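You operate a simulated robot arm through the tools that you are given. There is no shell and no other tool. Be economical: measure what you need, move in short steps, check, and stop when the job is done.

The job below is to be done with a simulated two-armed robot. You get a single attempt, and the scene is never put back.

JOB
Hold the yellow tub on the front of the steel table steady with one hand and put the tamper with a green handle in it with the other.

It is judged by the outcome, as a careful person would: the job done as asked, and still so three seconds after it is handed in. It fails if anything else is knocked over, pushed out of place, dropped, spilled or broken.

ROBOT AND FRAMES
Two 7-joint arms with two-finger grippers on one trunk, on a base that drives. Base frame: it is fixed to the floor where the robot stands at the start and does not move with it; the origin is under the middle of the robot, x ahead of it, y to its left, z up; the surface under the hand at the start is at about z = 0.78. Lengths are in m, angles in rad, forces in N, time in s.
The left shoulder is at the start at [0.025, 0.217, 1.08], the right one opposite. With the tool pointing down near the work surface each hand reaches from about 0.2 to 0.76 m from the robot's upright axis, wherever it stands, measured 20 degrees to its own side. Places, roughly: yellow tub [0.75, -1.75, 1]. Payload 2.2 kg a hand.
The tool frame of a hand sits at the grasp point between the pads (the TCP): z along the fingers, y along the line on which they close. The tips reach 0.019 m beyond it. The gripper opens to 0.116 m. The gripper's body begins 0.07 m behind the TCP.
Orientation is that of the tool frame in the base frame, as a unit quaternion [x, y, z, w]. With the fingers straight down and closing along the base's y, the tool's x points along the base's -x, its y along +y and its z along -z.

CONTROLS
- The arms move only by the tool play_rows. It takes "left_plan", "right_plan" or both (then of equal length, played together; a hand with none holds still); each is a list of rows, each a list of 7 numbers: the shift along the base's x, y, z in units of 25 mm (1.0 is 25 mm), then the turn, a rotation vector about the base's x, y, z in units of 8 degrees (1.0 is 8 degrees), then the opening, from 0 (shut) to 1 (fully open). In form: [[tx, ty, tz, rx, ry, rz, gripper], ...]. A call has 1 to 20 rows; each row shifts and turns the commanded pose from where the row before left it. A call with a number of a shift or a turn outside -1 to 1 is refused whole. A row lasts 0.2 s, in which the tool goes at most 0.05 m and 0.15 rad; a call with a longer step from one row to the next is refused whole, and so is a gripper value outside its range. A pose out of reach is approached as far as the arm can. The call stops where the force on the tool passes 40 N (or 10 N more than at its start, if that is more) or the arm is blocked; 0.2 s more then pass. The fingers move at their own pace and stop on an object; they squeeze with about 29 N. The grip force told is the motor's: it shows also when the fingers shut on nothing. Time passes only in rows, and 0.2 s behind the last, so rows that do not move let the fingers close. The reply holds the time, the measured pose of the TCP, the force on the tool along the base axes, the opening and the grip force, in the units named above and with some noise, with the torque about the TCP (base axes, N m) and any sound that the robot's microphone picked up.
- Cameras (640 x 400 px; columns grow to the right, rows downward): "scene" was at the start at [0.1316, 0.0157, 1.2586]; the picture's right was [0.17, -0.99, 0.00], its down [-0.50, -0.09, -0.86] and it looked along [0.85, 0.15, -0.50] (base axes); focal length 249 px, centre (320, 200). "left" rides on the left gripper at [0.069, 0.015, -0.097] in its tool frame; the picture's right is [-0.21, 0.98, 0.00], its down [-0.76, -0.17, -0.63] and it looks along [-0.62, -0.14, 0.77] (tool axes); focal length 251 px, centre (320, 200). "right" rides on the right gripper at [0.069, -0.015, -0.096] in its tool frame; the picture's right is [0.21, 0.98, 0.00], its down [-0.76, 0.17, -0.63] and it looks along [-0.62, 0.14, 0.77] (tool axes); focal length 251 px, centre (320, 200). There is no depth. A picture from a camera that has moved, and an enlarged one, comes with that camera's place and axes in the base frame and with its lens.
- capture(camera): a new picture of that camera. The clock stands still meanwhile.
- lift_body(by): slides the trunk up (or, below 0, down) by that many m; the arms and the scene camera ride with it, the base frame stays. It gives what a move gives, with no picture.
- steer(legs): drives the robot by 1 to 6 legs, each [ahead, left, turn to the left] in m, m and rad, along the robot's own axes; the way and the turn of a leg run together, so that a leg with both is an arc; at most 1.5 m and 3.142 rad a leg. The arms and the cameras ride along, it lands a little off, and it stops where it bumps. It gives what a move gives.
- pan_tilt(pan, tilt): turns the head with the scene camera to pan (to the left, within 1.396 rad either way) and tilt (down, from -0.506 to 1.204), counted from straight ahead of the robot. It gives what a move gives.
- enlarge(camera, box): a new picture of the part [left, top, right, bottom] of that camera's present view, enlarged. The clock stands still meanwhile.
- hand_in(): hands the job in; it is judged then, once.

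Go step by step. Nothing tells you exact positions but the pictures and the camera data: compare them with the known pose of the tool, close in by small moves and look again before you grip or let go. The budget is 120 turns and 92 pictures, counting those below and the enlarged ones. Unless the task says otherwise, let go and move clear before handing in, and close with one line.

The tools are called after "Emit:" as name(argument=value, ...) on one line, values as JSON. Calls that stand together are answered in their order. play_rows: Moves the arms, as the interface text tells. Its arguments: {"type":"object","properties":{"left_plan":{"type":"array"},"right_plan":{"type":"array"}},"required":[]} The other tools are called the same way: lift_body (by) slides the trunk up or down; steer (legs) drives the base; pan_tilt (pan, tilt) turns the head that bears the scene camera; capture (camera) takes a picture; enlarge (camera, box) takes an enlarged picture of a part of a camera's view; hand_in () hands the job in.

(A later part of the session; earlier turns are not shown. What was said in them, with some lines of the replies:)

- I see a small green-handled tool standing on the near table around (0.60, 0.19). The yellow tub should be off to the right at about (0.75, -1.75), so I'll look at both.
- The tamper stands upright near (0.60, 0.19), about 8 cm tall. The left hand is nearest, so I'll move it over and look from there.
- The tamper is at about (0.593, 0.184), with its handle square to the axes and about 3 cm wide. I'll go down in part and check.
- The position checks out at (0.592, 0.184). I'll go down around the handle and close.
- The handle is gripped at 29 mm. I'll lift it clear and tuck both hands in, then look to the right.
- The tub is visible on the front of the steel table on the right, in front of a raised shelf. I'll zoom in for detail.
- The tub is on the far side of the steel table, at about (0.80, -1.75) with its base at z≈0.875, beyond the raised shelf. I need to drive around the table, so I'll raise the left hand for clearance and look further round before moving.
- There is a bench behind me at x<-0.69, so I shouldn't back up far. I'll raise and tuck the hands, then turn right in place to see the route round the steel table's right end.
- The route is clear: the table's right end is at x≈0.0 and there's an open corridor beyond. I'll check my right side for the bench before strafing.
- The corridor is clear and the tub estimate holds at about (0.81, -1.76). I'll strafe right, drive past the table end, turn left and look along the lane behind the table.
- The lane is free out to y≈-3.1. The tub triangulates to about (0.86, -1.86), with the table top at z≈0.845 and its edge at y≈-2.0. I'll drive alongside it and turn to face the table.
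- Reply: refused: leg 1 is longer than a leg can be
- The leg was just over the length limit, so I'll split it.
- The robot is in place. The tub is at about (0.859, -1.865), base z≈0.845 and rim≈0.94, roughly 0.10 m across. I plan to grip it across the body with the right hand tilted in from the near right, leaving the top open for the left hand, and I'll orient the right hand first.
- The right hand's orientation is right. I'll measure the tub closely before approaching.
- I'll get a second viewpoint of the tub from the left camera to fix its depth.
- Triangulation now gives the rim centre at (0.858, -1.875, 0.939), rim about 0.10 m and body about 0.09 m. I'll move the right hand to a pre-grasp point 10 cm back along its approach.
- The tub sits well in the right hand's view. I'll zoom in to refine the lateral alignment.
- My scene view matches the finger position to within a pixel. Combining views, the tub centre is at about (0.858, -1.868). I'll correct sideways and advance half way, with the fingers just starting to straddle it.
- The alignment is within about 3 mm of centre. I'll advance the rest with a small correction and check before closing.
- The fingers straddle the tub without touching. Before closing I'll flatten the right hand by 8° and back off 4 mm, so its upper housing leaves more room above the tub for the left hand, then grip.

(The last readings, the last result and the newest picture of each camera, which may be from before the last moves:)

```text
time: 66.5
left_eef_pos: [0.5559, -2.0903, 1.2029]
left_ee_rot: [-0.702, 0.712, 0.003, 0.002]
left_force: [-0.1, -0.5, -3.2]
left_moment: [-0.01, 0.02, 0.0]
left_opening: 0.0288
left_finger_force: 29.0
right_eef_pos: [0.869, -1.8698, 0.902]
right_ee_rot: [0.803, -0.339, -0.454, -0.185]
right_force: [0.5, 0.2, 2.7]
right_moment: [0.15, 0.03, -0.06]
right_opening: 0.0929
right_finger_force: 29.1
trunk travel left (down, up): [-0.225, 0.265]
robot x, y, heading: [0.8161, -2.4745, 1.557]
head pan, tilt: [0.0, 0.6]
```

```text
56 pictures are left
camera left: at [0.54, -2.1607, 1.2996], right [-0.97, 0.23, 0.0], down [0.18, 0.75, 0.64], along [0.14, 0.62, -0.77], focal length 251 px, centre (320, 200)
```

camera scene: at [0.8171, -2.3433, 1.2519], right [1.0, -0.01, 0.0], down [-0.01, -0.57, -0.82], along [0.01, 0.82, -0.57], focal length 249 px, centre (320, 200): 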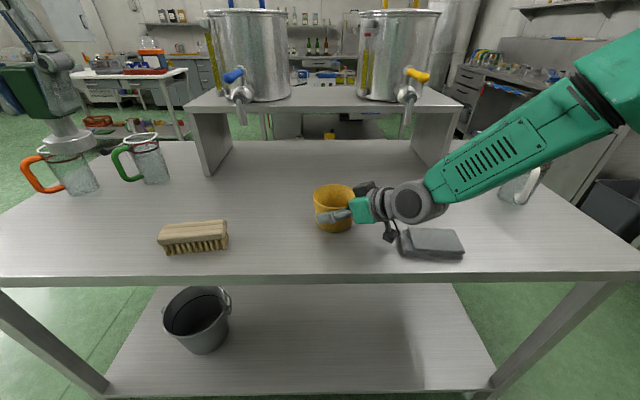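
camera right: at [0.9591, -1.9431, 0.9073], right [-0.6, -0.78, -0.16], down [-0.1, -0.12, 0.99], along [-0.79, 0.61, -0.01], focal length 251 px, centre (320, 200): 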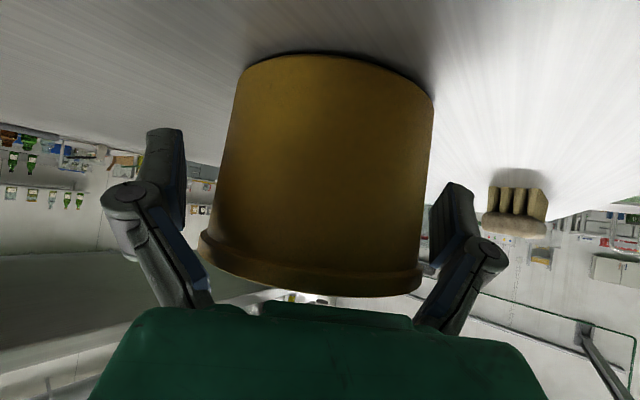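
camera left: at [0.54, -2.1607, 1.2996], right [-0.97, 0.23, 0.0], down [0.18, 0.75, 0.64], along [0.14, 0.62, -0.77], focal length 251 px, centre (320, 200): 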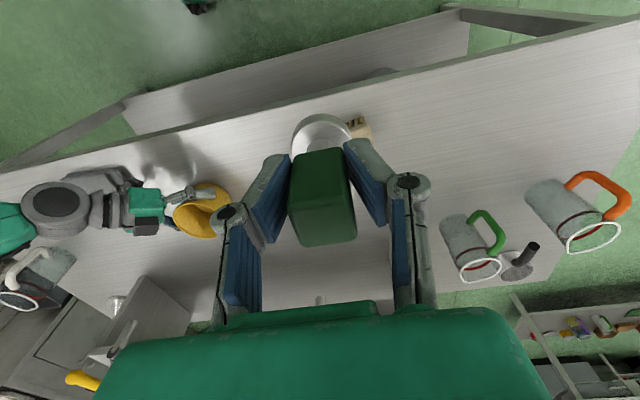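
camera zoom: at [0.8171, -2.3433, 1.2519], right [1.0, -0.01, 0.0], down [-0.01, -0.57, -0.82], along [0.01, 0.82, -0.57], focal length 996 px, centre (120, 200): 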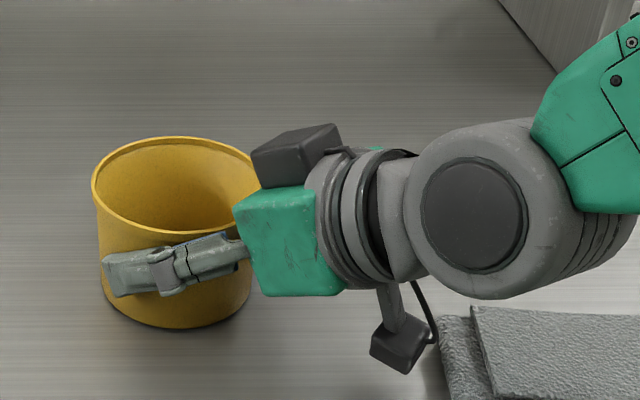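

The tub is gripped at 93 mm and did not move. Its centre resolves to about (0.857, -1.859) with rim z≈0.93. Next I bring the tamper above it at a safe height.

Emit:
play_rows(left_plan=[[0.92, 0.73, -0.1, 0, 0, 0, 0], [0.92, 0.73, -0.2, 0, 0, 0, 0], [0.92, 0.73, -0.2, 0, 0, 0, 0], [0.92, 0.73, -0.2, 0, 0, 0, 0], [0.92, 0.73, -0.2, 0, 0, 0, 0], [0.92, 0.73, -0.2, 0, 0, 0, 0], [0.92, 0.73, -0.2, 0, 0, 0, 0], [0.92, 0.73, -0.2, 0, 0, 0, 0], [0.92, 0.73, -0.2, 0, 0, 0, 0], [0.92, 0.73, -0.2, 0, 0, 0, 0], [0.92, 0.73, -0.2, 0, 0, 0, 0], [0.92, 0.73, -0.2, 0, 0, 0, 0], [0.84, 0.72, -0.2, 0, 0, 0, 0], [0, 0, 0, 0, 0, 0, 0]])

Emit:
capture(camera="scene")

Emit:
capture(camera="left")

```text
time: 69.5
left_eef_pos: [0.834, -1.8674, 1.1394]
left_ee_rot: [-0.705, 0.709, 0.001, 0.002]
left_force: [-0.1, -1.1, -2.1]
left_moment: [0.0, -0.02, -0.03]
left_opening: 0.0289
left_finger_force: 29.2
left hand out of reach, approached as far as the arm can: row 13
right_eef_pos: [0.87, -1.8717, 0.9023]
right_ee_rot: [0.802, -0.339, -0.455, -0.186]
right_force: [0.8, 0.1, 5.0]
right_moment: [0.2, -0.15, -0.01]
right_opening: 0.0925
right_finger_force: 28.9
trunk travel left (down, up): [-0.225, 0.265]
robot x, y, heading: [0.8159, -2.4682, 1.552]
head pan, tilt: [0.0, 0.6]
```

```text
55 pictures are left
camera scene: at [0.8203, -2.3419, 1.2518], right [1.0, -0.01, 0.0], down [-0.01, -0.57, -0.82], along [0.01, 0.82, -0.57], focal length 249 px, centre (320, 200)
```

scene: 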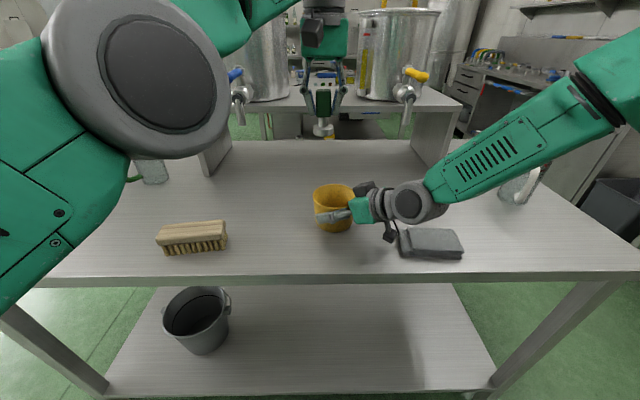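

```text
54 pictures are left
camera left: at [0.8188, -1.9375, 1.2351], right [-0.98, 0.22, 0.0], down [0.17, 0.75, 0.64], along [0.14, 0.62, -0.77], focal length 251 px, centre (320, 200)
```

left: 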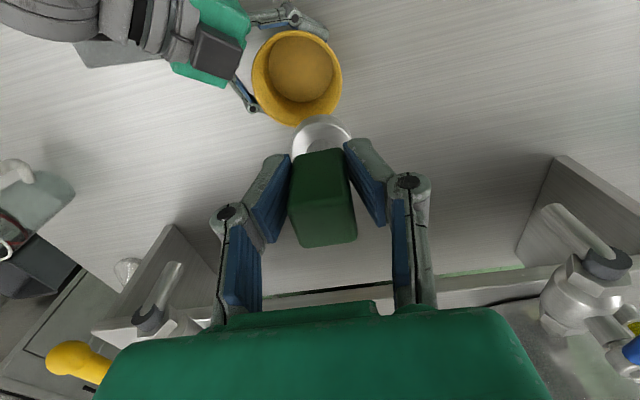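

The arm hit a reach limit at this height, though lower should reach further. The tub centre from above reads about (0.860, -1.870). I'll lower straight down to about 1.07 and check.

Emit:
play_rows(left_plan=[[0, 0, -0.9, 0, 0, 0, 0], [0, 0, -0.9, 0, 0, 0, 0], [0, 0, -0.9, 0, 0, 0, 0], [0, 0, 0, 0, 0, 0, 0]])

Emit:
capture(camera="left")

Emit:
capture(camera="scene")

```text
time: 70.5
left_eef_pos: [0.8357, -1.8725, 1.0706]
left_ee_rot: [-0.702, 0.712, 0.004, 0.002]
left_force: [0.9, 0.6, -1.9]
left_moment: [-0.03, 0.02, 0.0]
left_opening: 0.0288
left_finger_force: 28.9
right_eef_pos: [0.8686, -1.8711, 0.9028]
right_ee_rot: [0.802, -0.339, -0.455, -0.186]
right_force: [-2.2, 0.3, 4.5]
right_moment: [0.18, 0.0, 0.05]
right_opening: 0.0924
right_finger_force: 29.2
trunk travel left (down, up): [-0.225, 0.265]
robot x, y, heading: [0.8138, -2.4724, 1.559]
head pan, tilt: [0.0, 0.6]
```

```text
53 pictures are left
camera left: at [0.821, -1.9422, 1.1669], right [-0.97, 0.23, 0.0], down [0.18, 0.75, 0.64], along [0.14, 0.62, -0.77], focal length 251 px, centre (320, 200)
```

left: 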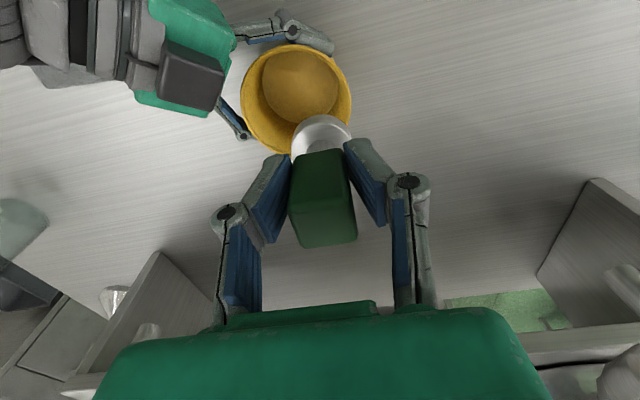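

```text
52 pictures are left
camera scene: at [0.8192, -2.3421, 1.2518], right [1.0, -0.01, 0.0], down [-0.01, -0.57, -0.82], along [0.01, 0.82, -0.57], focal length 249 px, centre (320, 200)
```

scene: 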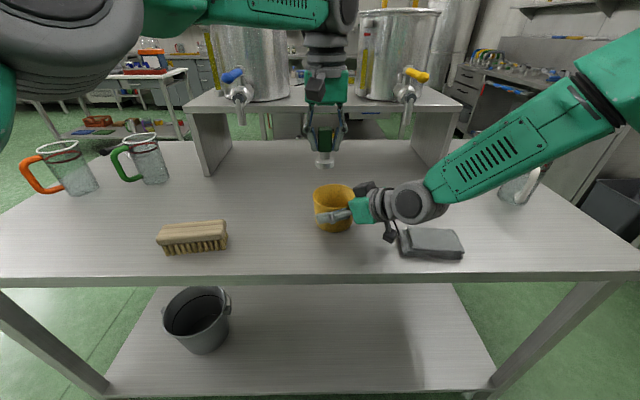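

The tub centre is consistently about (0.858, -1.871). I'll shift the tamper to (0.853, -1.866) and lower it to just above the rim.

Emit:
play_rows(left_plan=[[0.35, 0.12, -0.3, 0, 0, 0, 0], [0.35, 0.13, -0.6, 0, 0, 0, 0], [0, 0, -0.8, 0, 0, 0, 0], [0, 0, -0.8, 0, 0, 0, 0], [0, 0, -0.4, 0, 0, 0, 0], [0, 0, 0, 0, 0, 0, 0]])

Emit:
capture(camera="left")

Emit:
enlarge(camera="scene", box=[260, 110, 420, 250])

```text
time: 71.9
left_eef_pos: [0.8561, -1.8651, 0.9971]
left_ee_rot: [-0.702, 0.712, 0.003, 0.002]
left_force: [0.1, -0.1, -2.0]
left_moment: [0.0, -0.02, -0.01]
left_opening: 0.0287
left_finger_force: 28.8
right_eef_pos: [0.871, -1.8705, 0.9028]
right_ee_rot: [0.803, -0.338, -0.455, -0.184]
right_force: [1.5, -0.8, 3.6]
right_moment: [0.17, -0.08, -0.08]
right_opening: 0.0925
right_finger_force: 29.3
trunk travel left (down, up): [-0.225, 0.265]
robot x, y, heading: [0.8202, -2.4735, 1.556]
head pan, tilt: [0.0, 0.6]
```

```text
51 pictures are left
camera left: at [0.8402, -1.9358, 1.0926], right [-0.97, 0.23, 0.0], down [0.18, 0.75, 0.64], along [0.14, 0.62, -0.77], focal length 251 px, centre (320, 200)
```

left: 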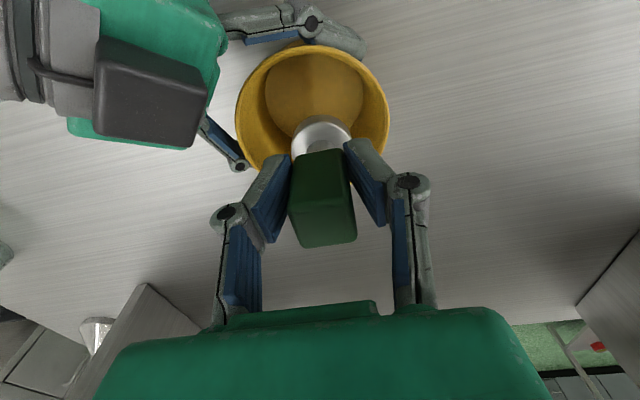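

```text
2.86 times, centred on (340, 180) of scene
camera zoom: at [0.8204, -2.342, 1.2517], right [1.0, -0.01, 0.0], down [-0.01, -0.57, -0.82], along [0.01, 0.82, -0.57], focal length 712 px, centre (263, 257)
```

zoom: 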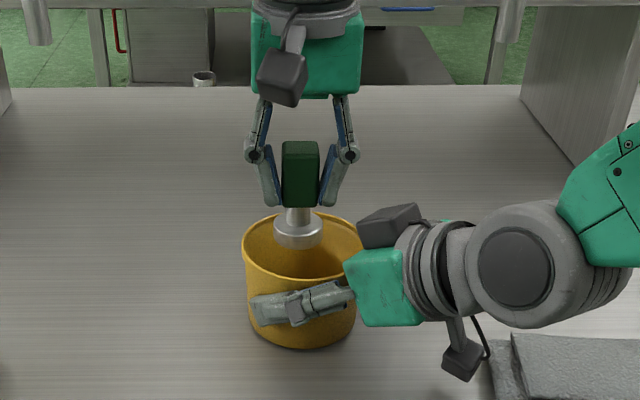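

The tamper foot is inside the rim outline, and the right hand's housing stays about 2 cm clear. I'll lower it into the tub, slowly toward the bottom.

Emit:
play_rows(left_plan=[[-0.16, 0.04, -0.5, 0, 0, 0, 0], [0, 0, -0.6, 0, 0, 0, 0], [0, 0, -0.6, 0, 0, 0, 0], [0, 0, -0.6, 0, 0, 0, 0], [0, 0, 0, 0, 0, 0, 0]])

Emit:
capture(camera="left")

Emit:
enlarge(camera="scene", box=[260, 110, 420, 250])

```text
time: 73.1
left_eef_pos: [0.8502, -1.8633, 0.9385]
left_ee_rot: [-0.702, 0.712, 0.003, 0.001]
left_force: [0.4, 0.0, -2.0]
left_moment: [-0.01, -0.03, 0.01]
left_opening: 0.0288
left_finger_force: 29.2
right_eef_pos: [0.869, -1.8711, 0.901]
right_ee_rot: [0.803, -0.338, -0.455, -0.183]
right_force: [1.0, 0.5, 3.8]
right_moment: [0.13, -0.12, -0.06]
right_opening: 0.0921
right_finger_force: 28.7
trunk travel left (down, up): [-0.225, 0.265]
robot x, y, heading: [0.8163, -2.4747, 1.554]
head pan, tilt: [0.0, 0.6]
```

```text
49 pictures are left
camera left: at [0.8345, -1.9343, 1.0356], right [-0.97, 0.23, 0.0], down [0.18, 0.75, 0.64], along [0.14, 0.62, -0.77], focal length 251 px, centre (320, 200)
```

left: 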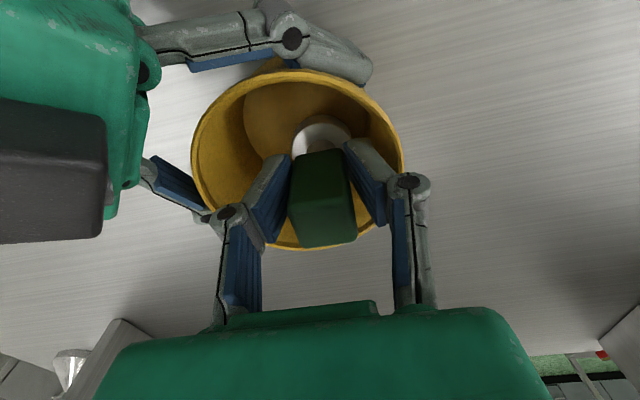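

```text
2.86 times, centred on (340, 180) of scene
camera zoom: at [0.8205, -2.3418, 1.2517], right [1.0, -0.01, 0.0], down [-0.01, -0.57, -0.82], along [0.01, 0.82, -0.57], focal length 712 px, centre (263, 257)
```

zoom: 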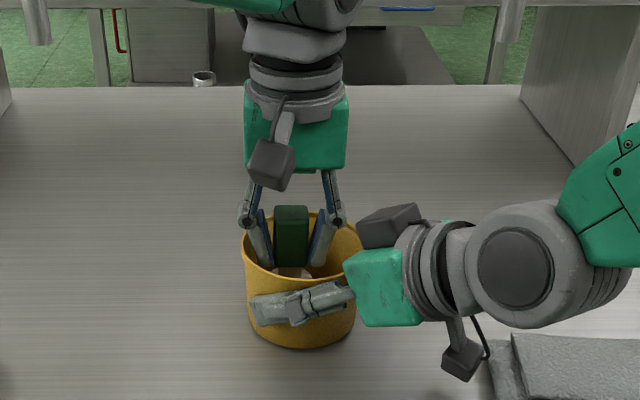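

The foot is in the tub, but the left finger's knuckle is close to the left rim. I'll shift 6 mm right to centre it and keep lowering gently, watching the force.

Emit:
play_rows(left_plan=[[0.24, 0, 0, 0, 0, 0, 0], [0, 0, -0.15, 0, 0, 0, 0], [0, 0, -0.15, 0, 0, 0, 0], [0, 0, -0.15, 0, 0, 0, 0], [0, 0, -0.15, 0, 0, 0, 0], [0, 0, 0, 0, 0, 0, 0]])

Emit:
capture(camera="left")

Emit:
enlarge(camera="scene", box=[260, 110, 420, 250])

```text
time: 74.5
left_eef_pos: [0.8533, -1.8609, 0.9252]
left_ee_rot: [-0.705, 0.709, 0.001, 0.002]
left_force: [0.1, -0.7, -2.3]
left_moment: [-0.03, 0.04, 0.04]
left_opening: 0.0285
left_finger_force: 29.0
right_eef_pos: [0.8708, -1.8716, 0.9004]
right_ee_rot: [0.803, -0.339, -0.455, -0.184]
right_force: [1.3, -0.4, 2.7]
right_moment: [0.09, -0.05, -0.03]
right_opening: 0.0923
right_finger_force: 29.1
trunk travel left (down, up): [-0.225, 0.265]
robot x, y, heading: [0.8206, -2.4725, 1.553]
head pan, tilt: [0.0, 0.6]
```

```text
47 pictures are left
camera left: at [0.8377, -1.9322, 1.0213], right [-0.98, 0.22, 0.0], down [0.17, 0.75, 0.64], along [0.14, 0.62, -0.77], focal length 251 px, centre (320, 200)
```

left: 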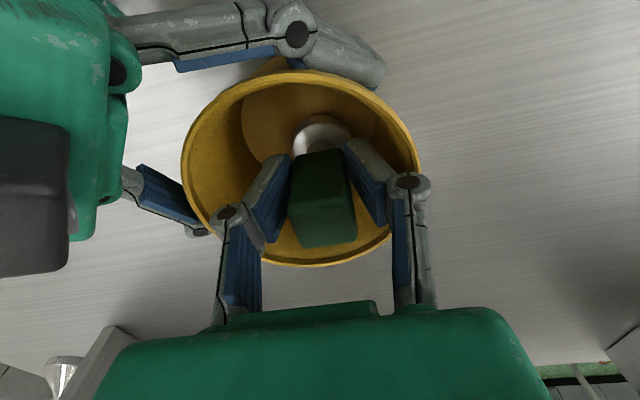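

```text
2.86 times, centred on (340, 180) of scene
camera zoom: at [0.8205, -2.3417, 1.2517], right [1.0, -0.01, 0.0], down [-0.01, -0.57, -0.82], along [0.01, 0.82, -0.57], focal length 712 px, centre (263, 257)
```

zoom: 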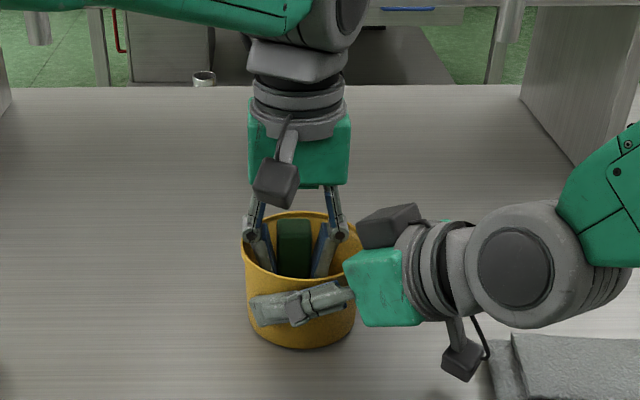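

There is no contact yet. I'll shift 5 mm more to the right for knuckle clearance and keep lowering in 3 mm steps.

Emit:
play_rows(left_plan=[[0.2, 0, 0, 0, 0, 0, 0], [0, 0, -0.12, 0, 0, 0, 0], [0, 0, -0.12, 0, 0, 0, 0], [0, 0, 0, 0, 0, 0, 0]])

```text
time: 75.5
left_eef_pos: [0.8602, -1.8626, 0.9228]
left_ee_rot: [-0.705, 0.709, 0.003, 0.006]
left_force: [4.3, -4.8, 25.5]
left_moment: [-0.15, -0.12, 0.01]
left_opening: 0.029
left_finger_force: 28.8
right_eef_pos: [0.8699, -1.872, 0.9019]
right_ee_rot: [0.803, -0.339, -0.454, -0.185]
right_force: [-4.0, 10.2, -11.5]
right_moment: [0.51, -0.27, -0.01]
right_opening: 0.0924
right_finger_force: 28.9
trunk travel left (down, up): [-0.225, 0.265]
robot x, y, heading: [0.8218, -2.4706, 1.56]
head pan, tilt: [0.0, 0.6]
```

Contact came at TCP z≈0.922 with about 25 N up. I'll check whether it is the foot on the bottom or something on the rim.

Emit:
enlarge(camera="left", box=[160, 50, 440, 280])

Emit:
enlarge(camera="scene", box=[290, 150, 390, 240])

```text
1.74 times, centred on (300, 165) of left
camera zoom: at [0.8441, -1.933, 1.0184], right [-0.97, 0.22, 0.0], down [0.17, 0.75, 0.64], along [0.14, 0.63, -0.77], focal length 437 px, centre (355, 261)
```

zoom: 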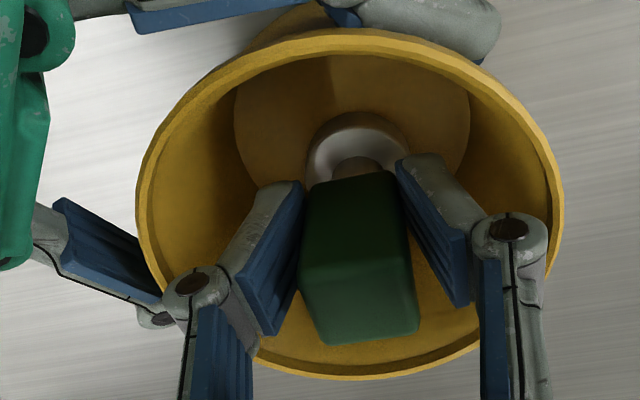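

```text
4.44 times, centred on (340, 195) of scene
camera zoom: at [0.8197, -2.3429, 1.252], right [1.0, -0.01, 0.0], down [-0.01, -0.57, -0.82], along [0.01, 0.82, -0.57], focal length 1107 px, centre (231, 222)
```

zoom: 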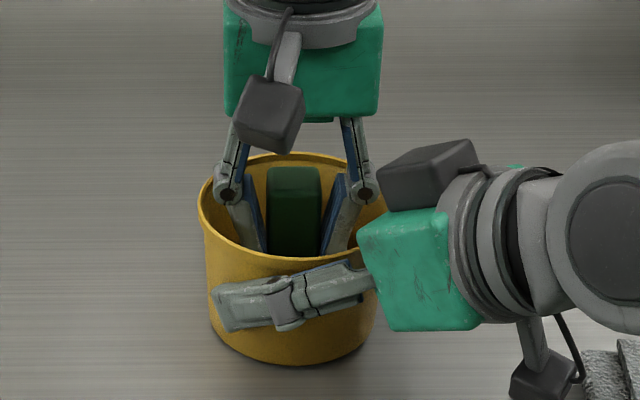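

The foot rests on the tub bottom and both knuckles are inside the rim. I'll ease off 1 mm, open just enough to release, and check.

Emit:
play_rows(left_plan=[[0, 0, 0.06, 0, 0, 0, 0], [0, 0, 0, 0, 0, 0, 0.28], [0, 0, 0, 0, 0, 0, 0.32], [0, 0, 0, 0, 0, 0, 0.32]])

Emit:
enlarge(camera="left", box=[160, 50, 440, 280])

```text
time: 76.5
left_eef_pos: [0.8599, -1.8623, 0.92]
left_ee_rot: [-0.704, 0.71, 0.002, 0.002]
left_force: [-0.4, -0.3, -0.3]
left_moment: [-0.02, -0.01, 0.02]
left_opening: 0.0372
left_finger_force: 0.0
right_eef_pos: [0.8696, -1.871, 0.9016]
right_ee_rot: [0.804, -0.338, -0.455, -0.183]
right_force: [0.4, -0.5, -0.6]
right_moment: [-0.01, -0.06, 0.01]
right_opening: 0.092
right_finger_force: 29.0
trunk travel left (down, up): [-0.225, 0.265]
robot x, y, heading: [0.8195, -2.4743, 1.556]
head pan, tilt: [0.0, 0.6]
```

```text
1.74 times, centred on (300, 165) of left
camera zoom: at [0.8442, -1.9329, 1.0154], right [-0.97, 0.22, 0.0], down [0.17, 0.75, 0.64], along [0.14, 0.62, -0.77], focal length 437 px, centre (355, 261)
```

zoom: 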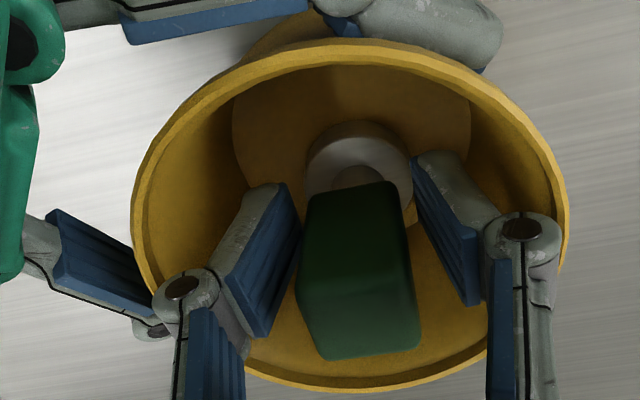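

The tamper is released and stands in the tub. I'll raise the left hand straight up while the right keeps holding.

Emit:
play_rows(left_plan=[[0, 0, 0.4, 0, 0, 0, 0.32], [0, 0, 0.6, 0, 0, 0, 0.32], [0, 0, 0.8, 0, 0, 0, 0.32], [0, 0, 0.9, 0, 0, 0, 0.32], [0, 0, 0.9, 0, 0, 0, 0.32], [0, 0, 0.9, 0, 0, 0, 0.32], [-0.6, -0.3, 0.7, 0, 0, 0, 0.32], [-0.9, -0.6, 0.5, 0, 0, 0, 0.32], [-0.9, -0.6, 0.5, 0, 0, 0, 0.32], [-0.9, -0.6, 0, 0, 0, 0, 0.32], [-0.9, -0.6, 0, 0, 0, 0, 0.32], [-0.9, -0.6, 0, 0, 0, 0, 0.32], [-0.9, -0.6, 0, 0, 0, 0, 0.32]])

Emit:
capture(camera="scene")

Emit:
enlarge(camera="scene", box=[290, 150, 390, 240])

```text
time: 79.3
left_eef_pos: [0.7109, -1.9616, 1.0746]
left_ee_rot: [-0.702, 0.712, 0.004, 0.003]
left_force: [-0.7, -1.2, -0.5]
left_moment: [-0.03, -0.01, 0.01]
left_opening: 0.0371
left_finger_force: 0.1
right_eef_pos: [0.8683, -1.8713, 0.901]
right_ee_rot: [0.803, -0.34, -0.454, -0.185]
right_force: [-0.4, 0.3, -1.8]
right_moment: [-0.04, -0.02, 0.0]
right_opening: 0.0919
right_finger_force: 29.3
trunk travel left (down, up): [-0.225, 0.265]
robot x, y, heading: [0.8118, -2.471, 1.56]
head pan, tilt: [0.0, 0.6]
```

```text
42 pictures are left
camera scene: at [0.8183, -2.3428, 1.2518], right [1.0, -0.01, 0.0], down [-0.01, -0.57, -0.82], along [0.01, 0.82, -0.57], focal length 249 px, centre (320, 200)
```

scene: 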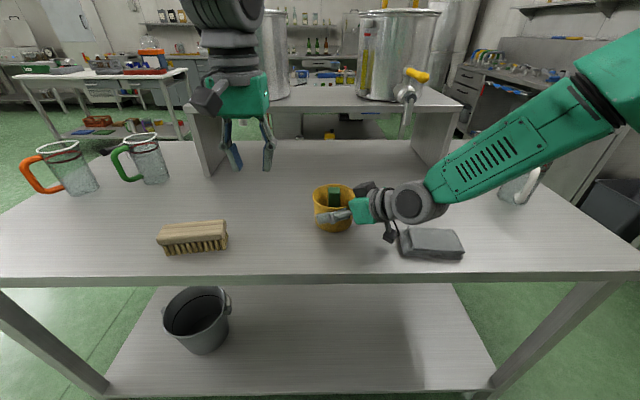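

```text
4.44 times, centred on (340, 195) of scene
camera zoom: at [0.8183, -2.3428, 1.2518], right [1.0, -0.01, 0.0], down [-0.01, -0.57, -0.82], along [0.01, 0.82, -0.57], focal length 1107 px, centre (231, 222)
```

zoom: 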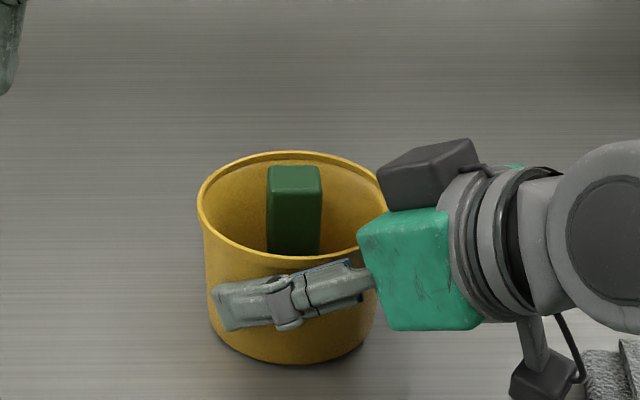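

The tamper stands inside the tub. I'll open the right hand, withdraw it along its approach line, and check.

Emit:
play_rows(right_plan=[[0, 0, 0, 0, 0, 0, 0.85], [0, 0, 0, 0, 0, 0, 1], [0, 0, 0, 0, 0, 0, 1], [0.3, -0.3, 0.27, 0, 0, 0, 1], [0.4, -0.4, 0.38, 0, 0, 0, 1], [0.4, -0.4, 0.38, 0, 0, 0, 1], [0.4, -0.4, 0.4, 0, 0, 0, 1], [0.4, -0.4, 0.4, 0, 0, 0, 1], [0.4, -0.4, 0.6, 0, 0, 0, 1], [0.3, -0.4, 0.8, 0, 0, 0, 1], [0, -0.4, 0.9, 0, 0, 0, 1], [0, -0.4, 0.9, 0, 0, 0, 1], [0, 0, 0.9, 0, 0, 0, 1], [0, 0, 0, 0, 0, 0, 1]])

Emit:
capture(camera="scene")

Emit:
enlarge(camera="scene", box=[290, 150, 390, 240])

```text
time: 82.3
left_eef_pos: [0.7116, -1.9613, 1.0754]
left_ee_rot: [-0.703, 0.711, 0.004, 0.002]
left_force: [0.1, -0.3, -0.6]
left_moment: [-0.01, 0.01, 0.01]
left_opening: 0.0371
left_finger_force: 0.0
right_eef_pos: [0.9354, -1.9557, 1.0497]
right_ee_rot: [0.802, -0.338, -0.456, -0.184]
right_force: [0.4, -0.6, 0.1]
right_moment: [-0.02, 0.0, -0.01]
right_opening: 0.1159
right_finger_force: 0.1
trunk travel left (down, up): [-0.225, 0.265]
robot x, y, heading: [0.8182, -2.4741, 1.552]
head pan, tilt: [0.0, 0.6]
```

```text
40 pictures are left
camera scene: at [0.8199, -2.3429, 1.2518], right [1.0, -0.01, 0.0], down [-0.01, -0.57, -0.82], along [0.01, 0.82, -0.57], focal length 249 px, centre (320, 200)
```

scene: 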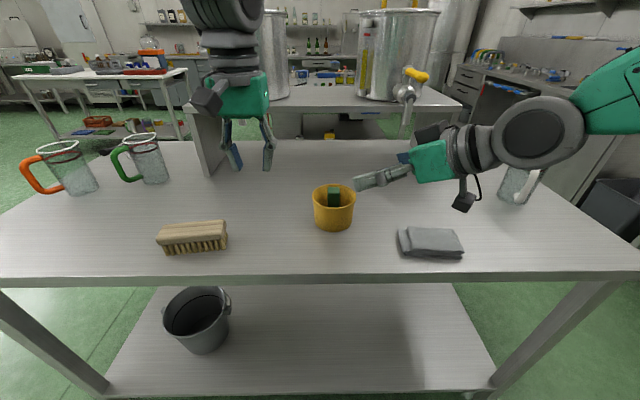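

```text
4.44 times, centred on (340, 195) of scene
camera zoom: at [0.8199, -2.3429, 1.2518], right [1.0, -0.01, 0.0], down [-0.01, -0.57, -0.82], along [0.01, 0.82, -0.57], focal length 1107 px, centre (231, 222)
```

zoom: 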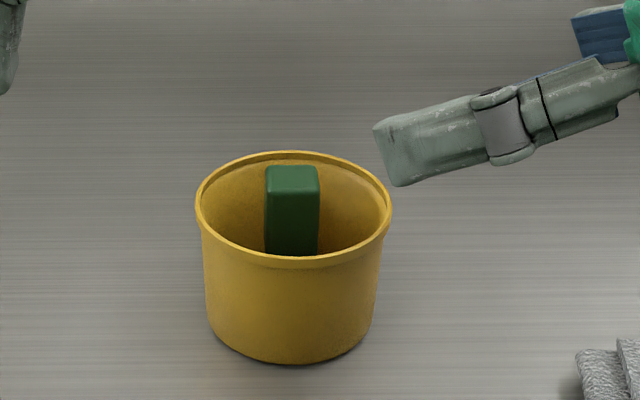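

The tamper stands in the yellow tub, the tub has not moved, and both hands are clear with nothing else disturbed. I'm handing in.

Emit:
hand_in()

```text
The job is handed in.
```

The green-handled tamper is standing in the yellow tub on the steel table. The right hand held the tub steady while the left put the tamper in. The tub stayed in place, nothing else was disturbed, and the job is handed in.
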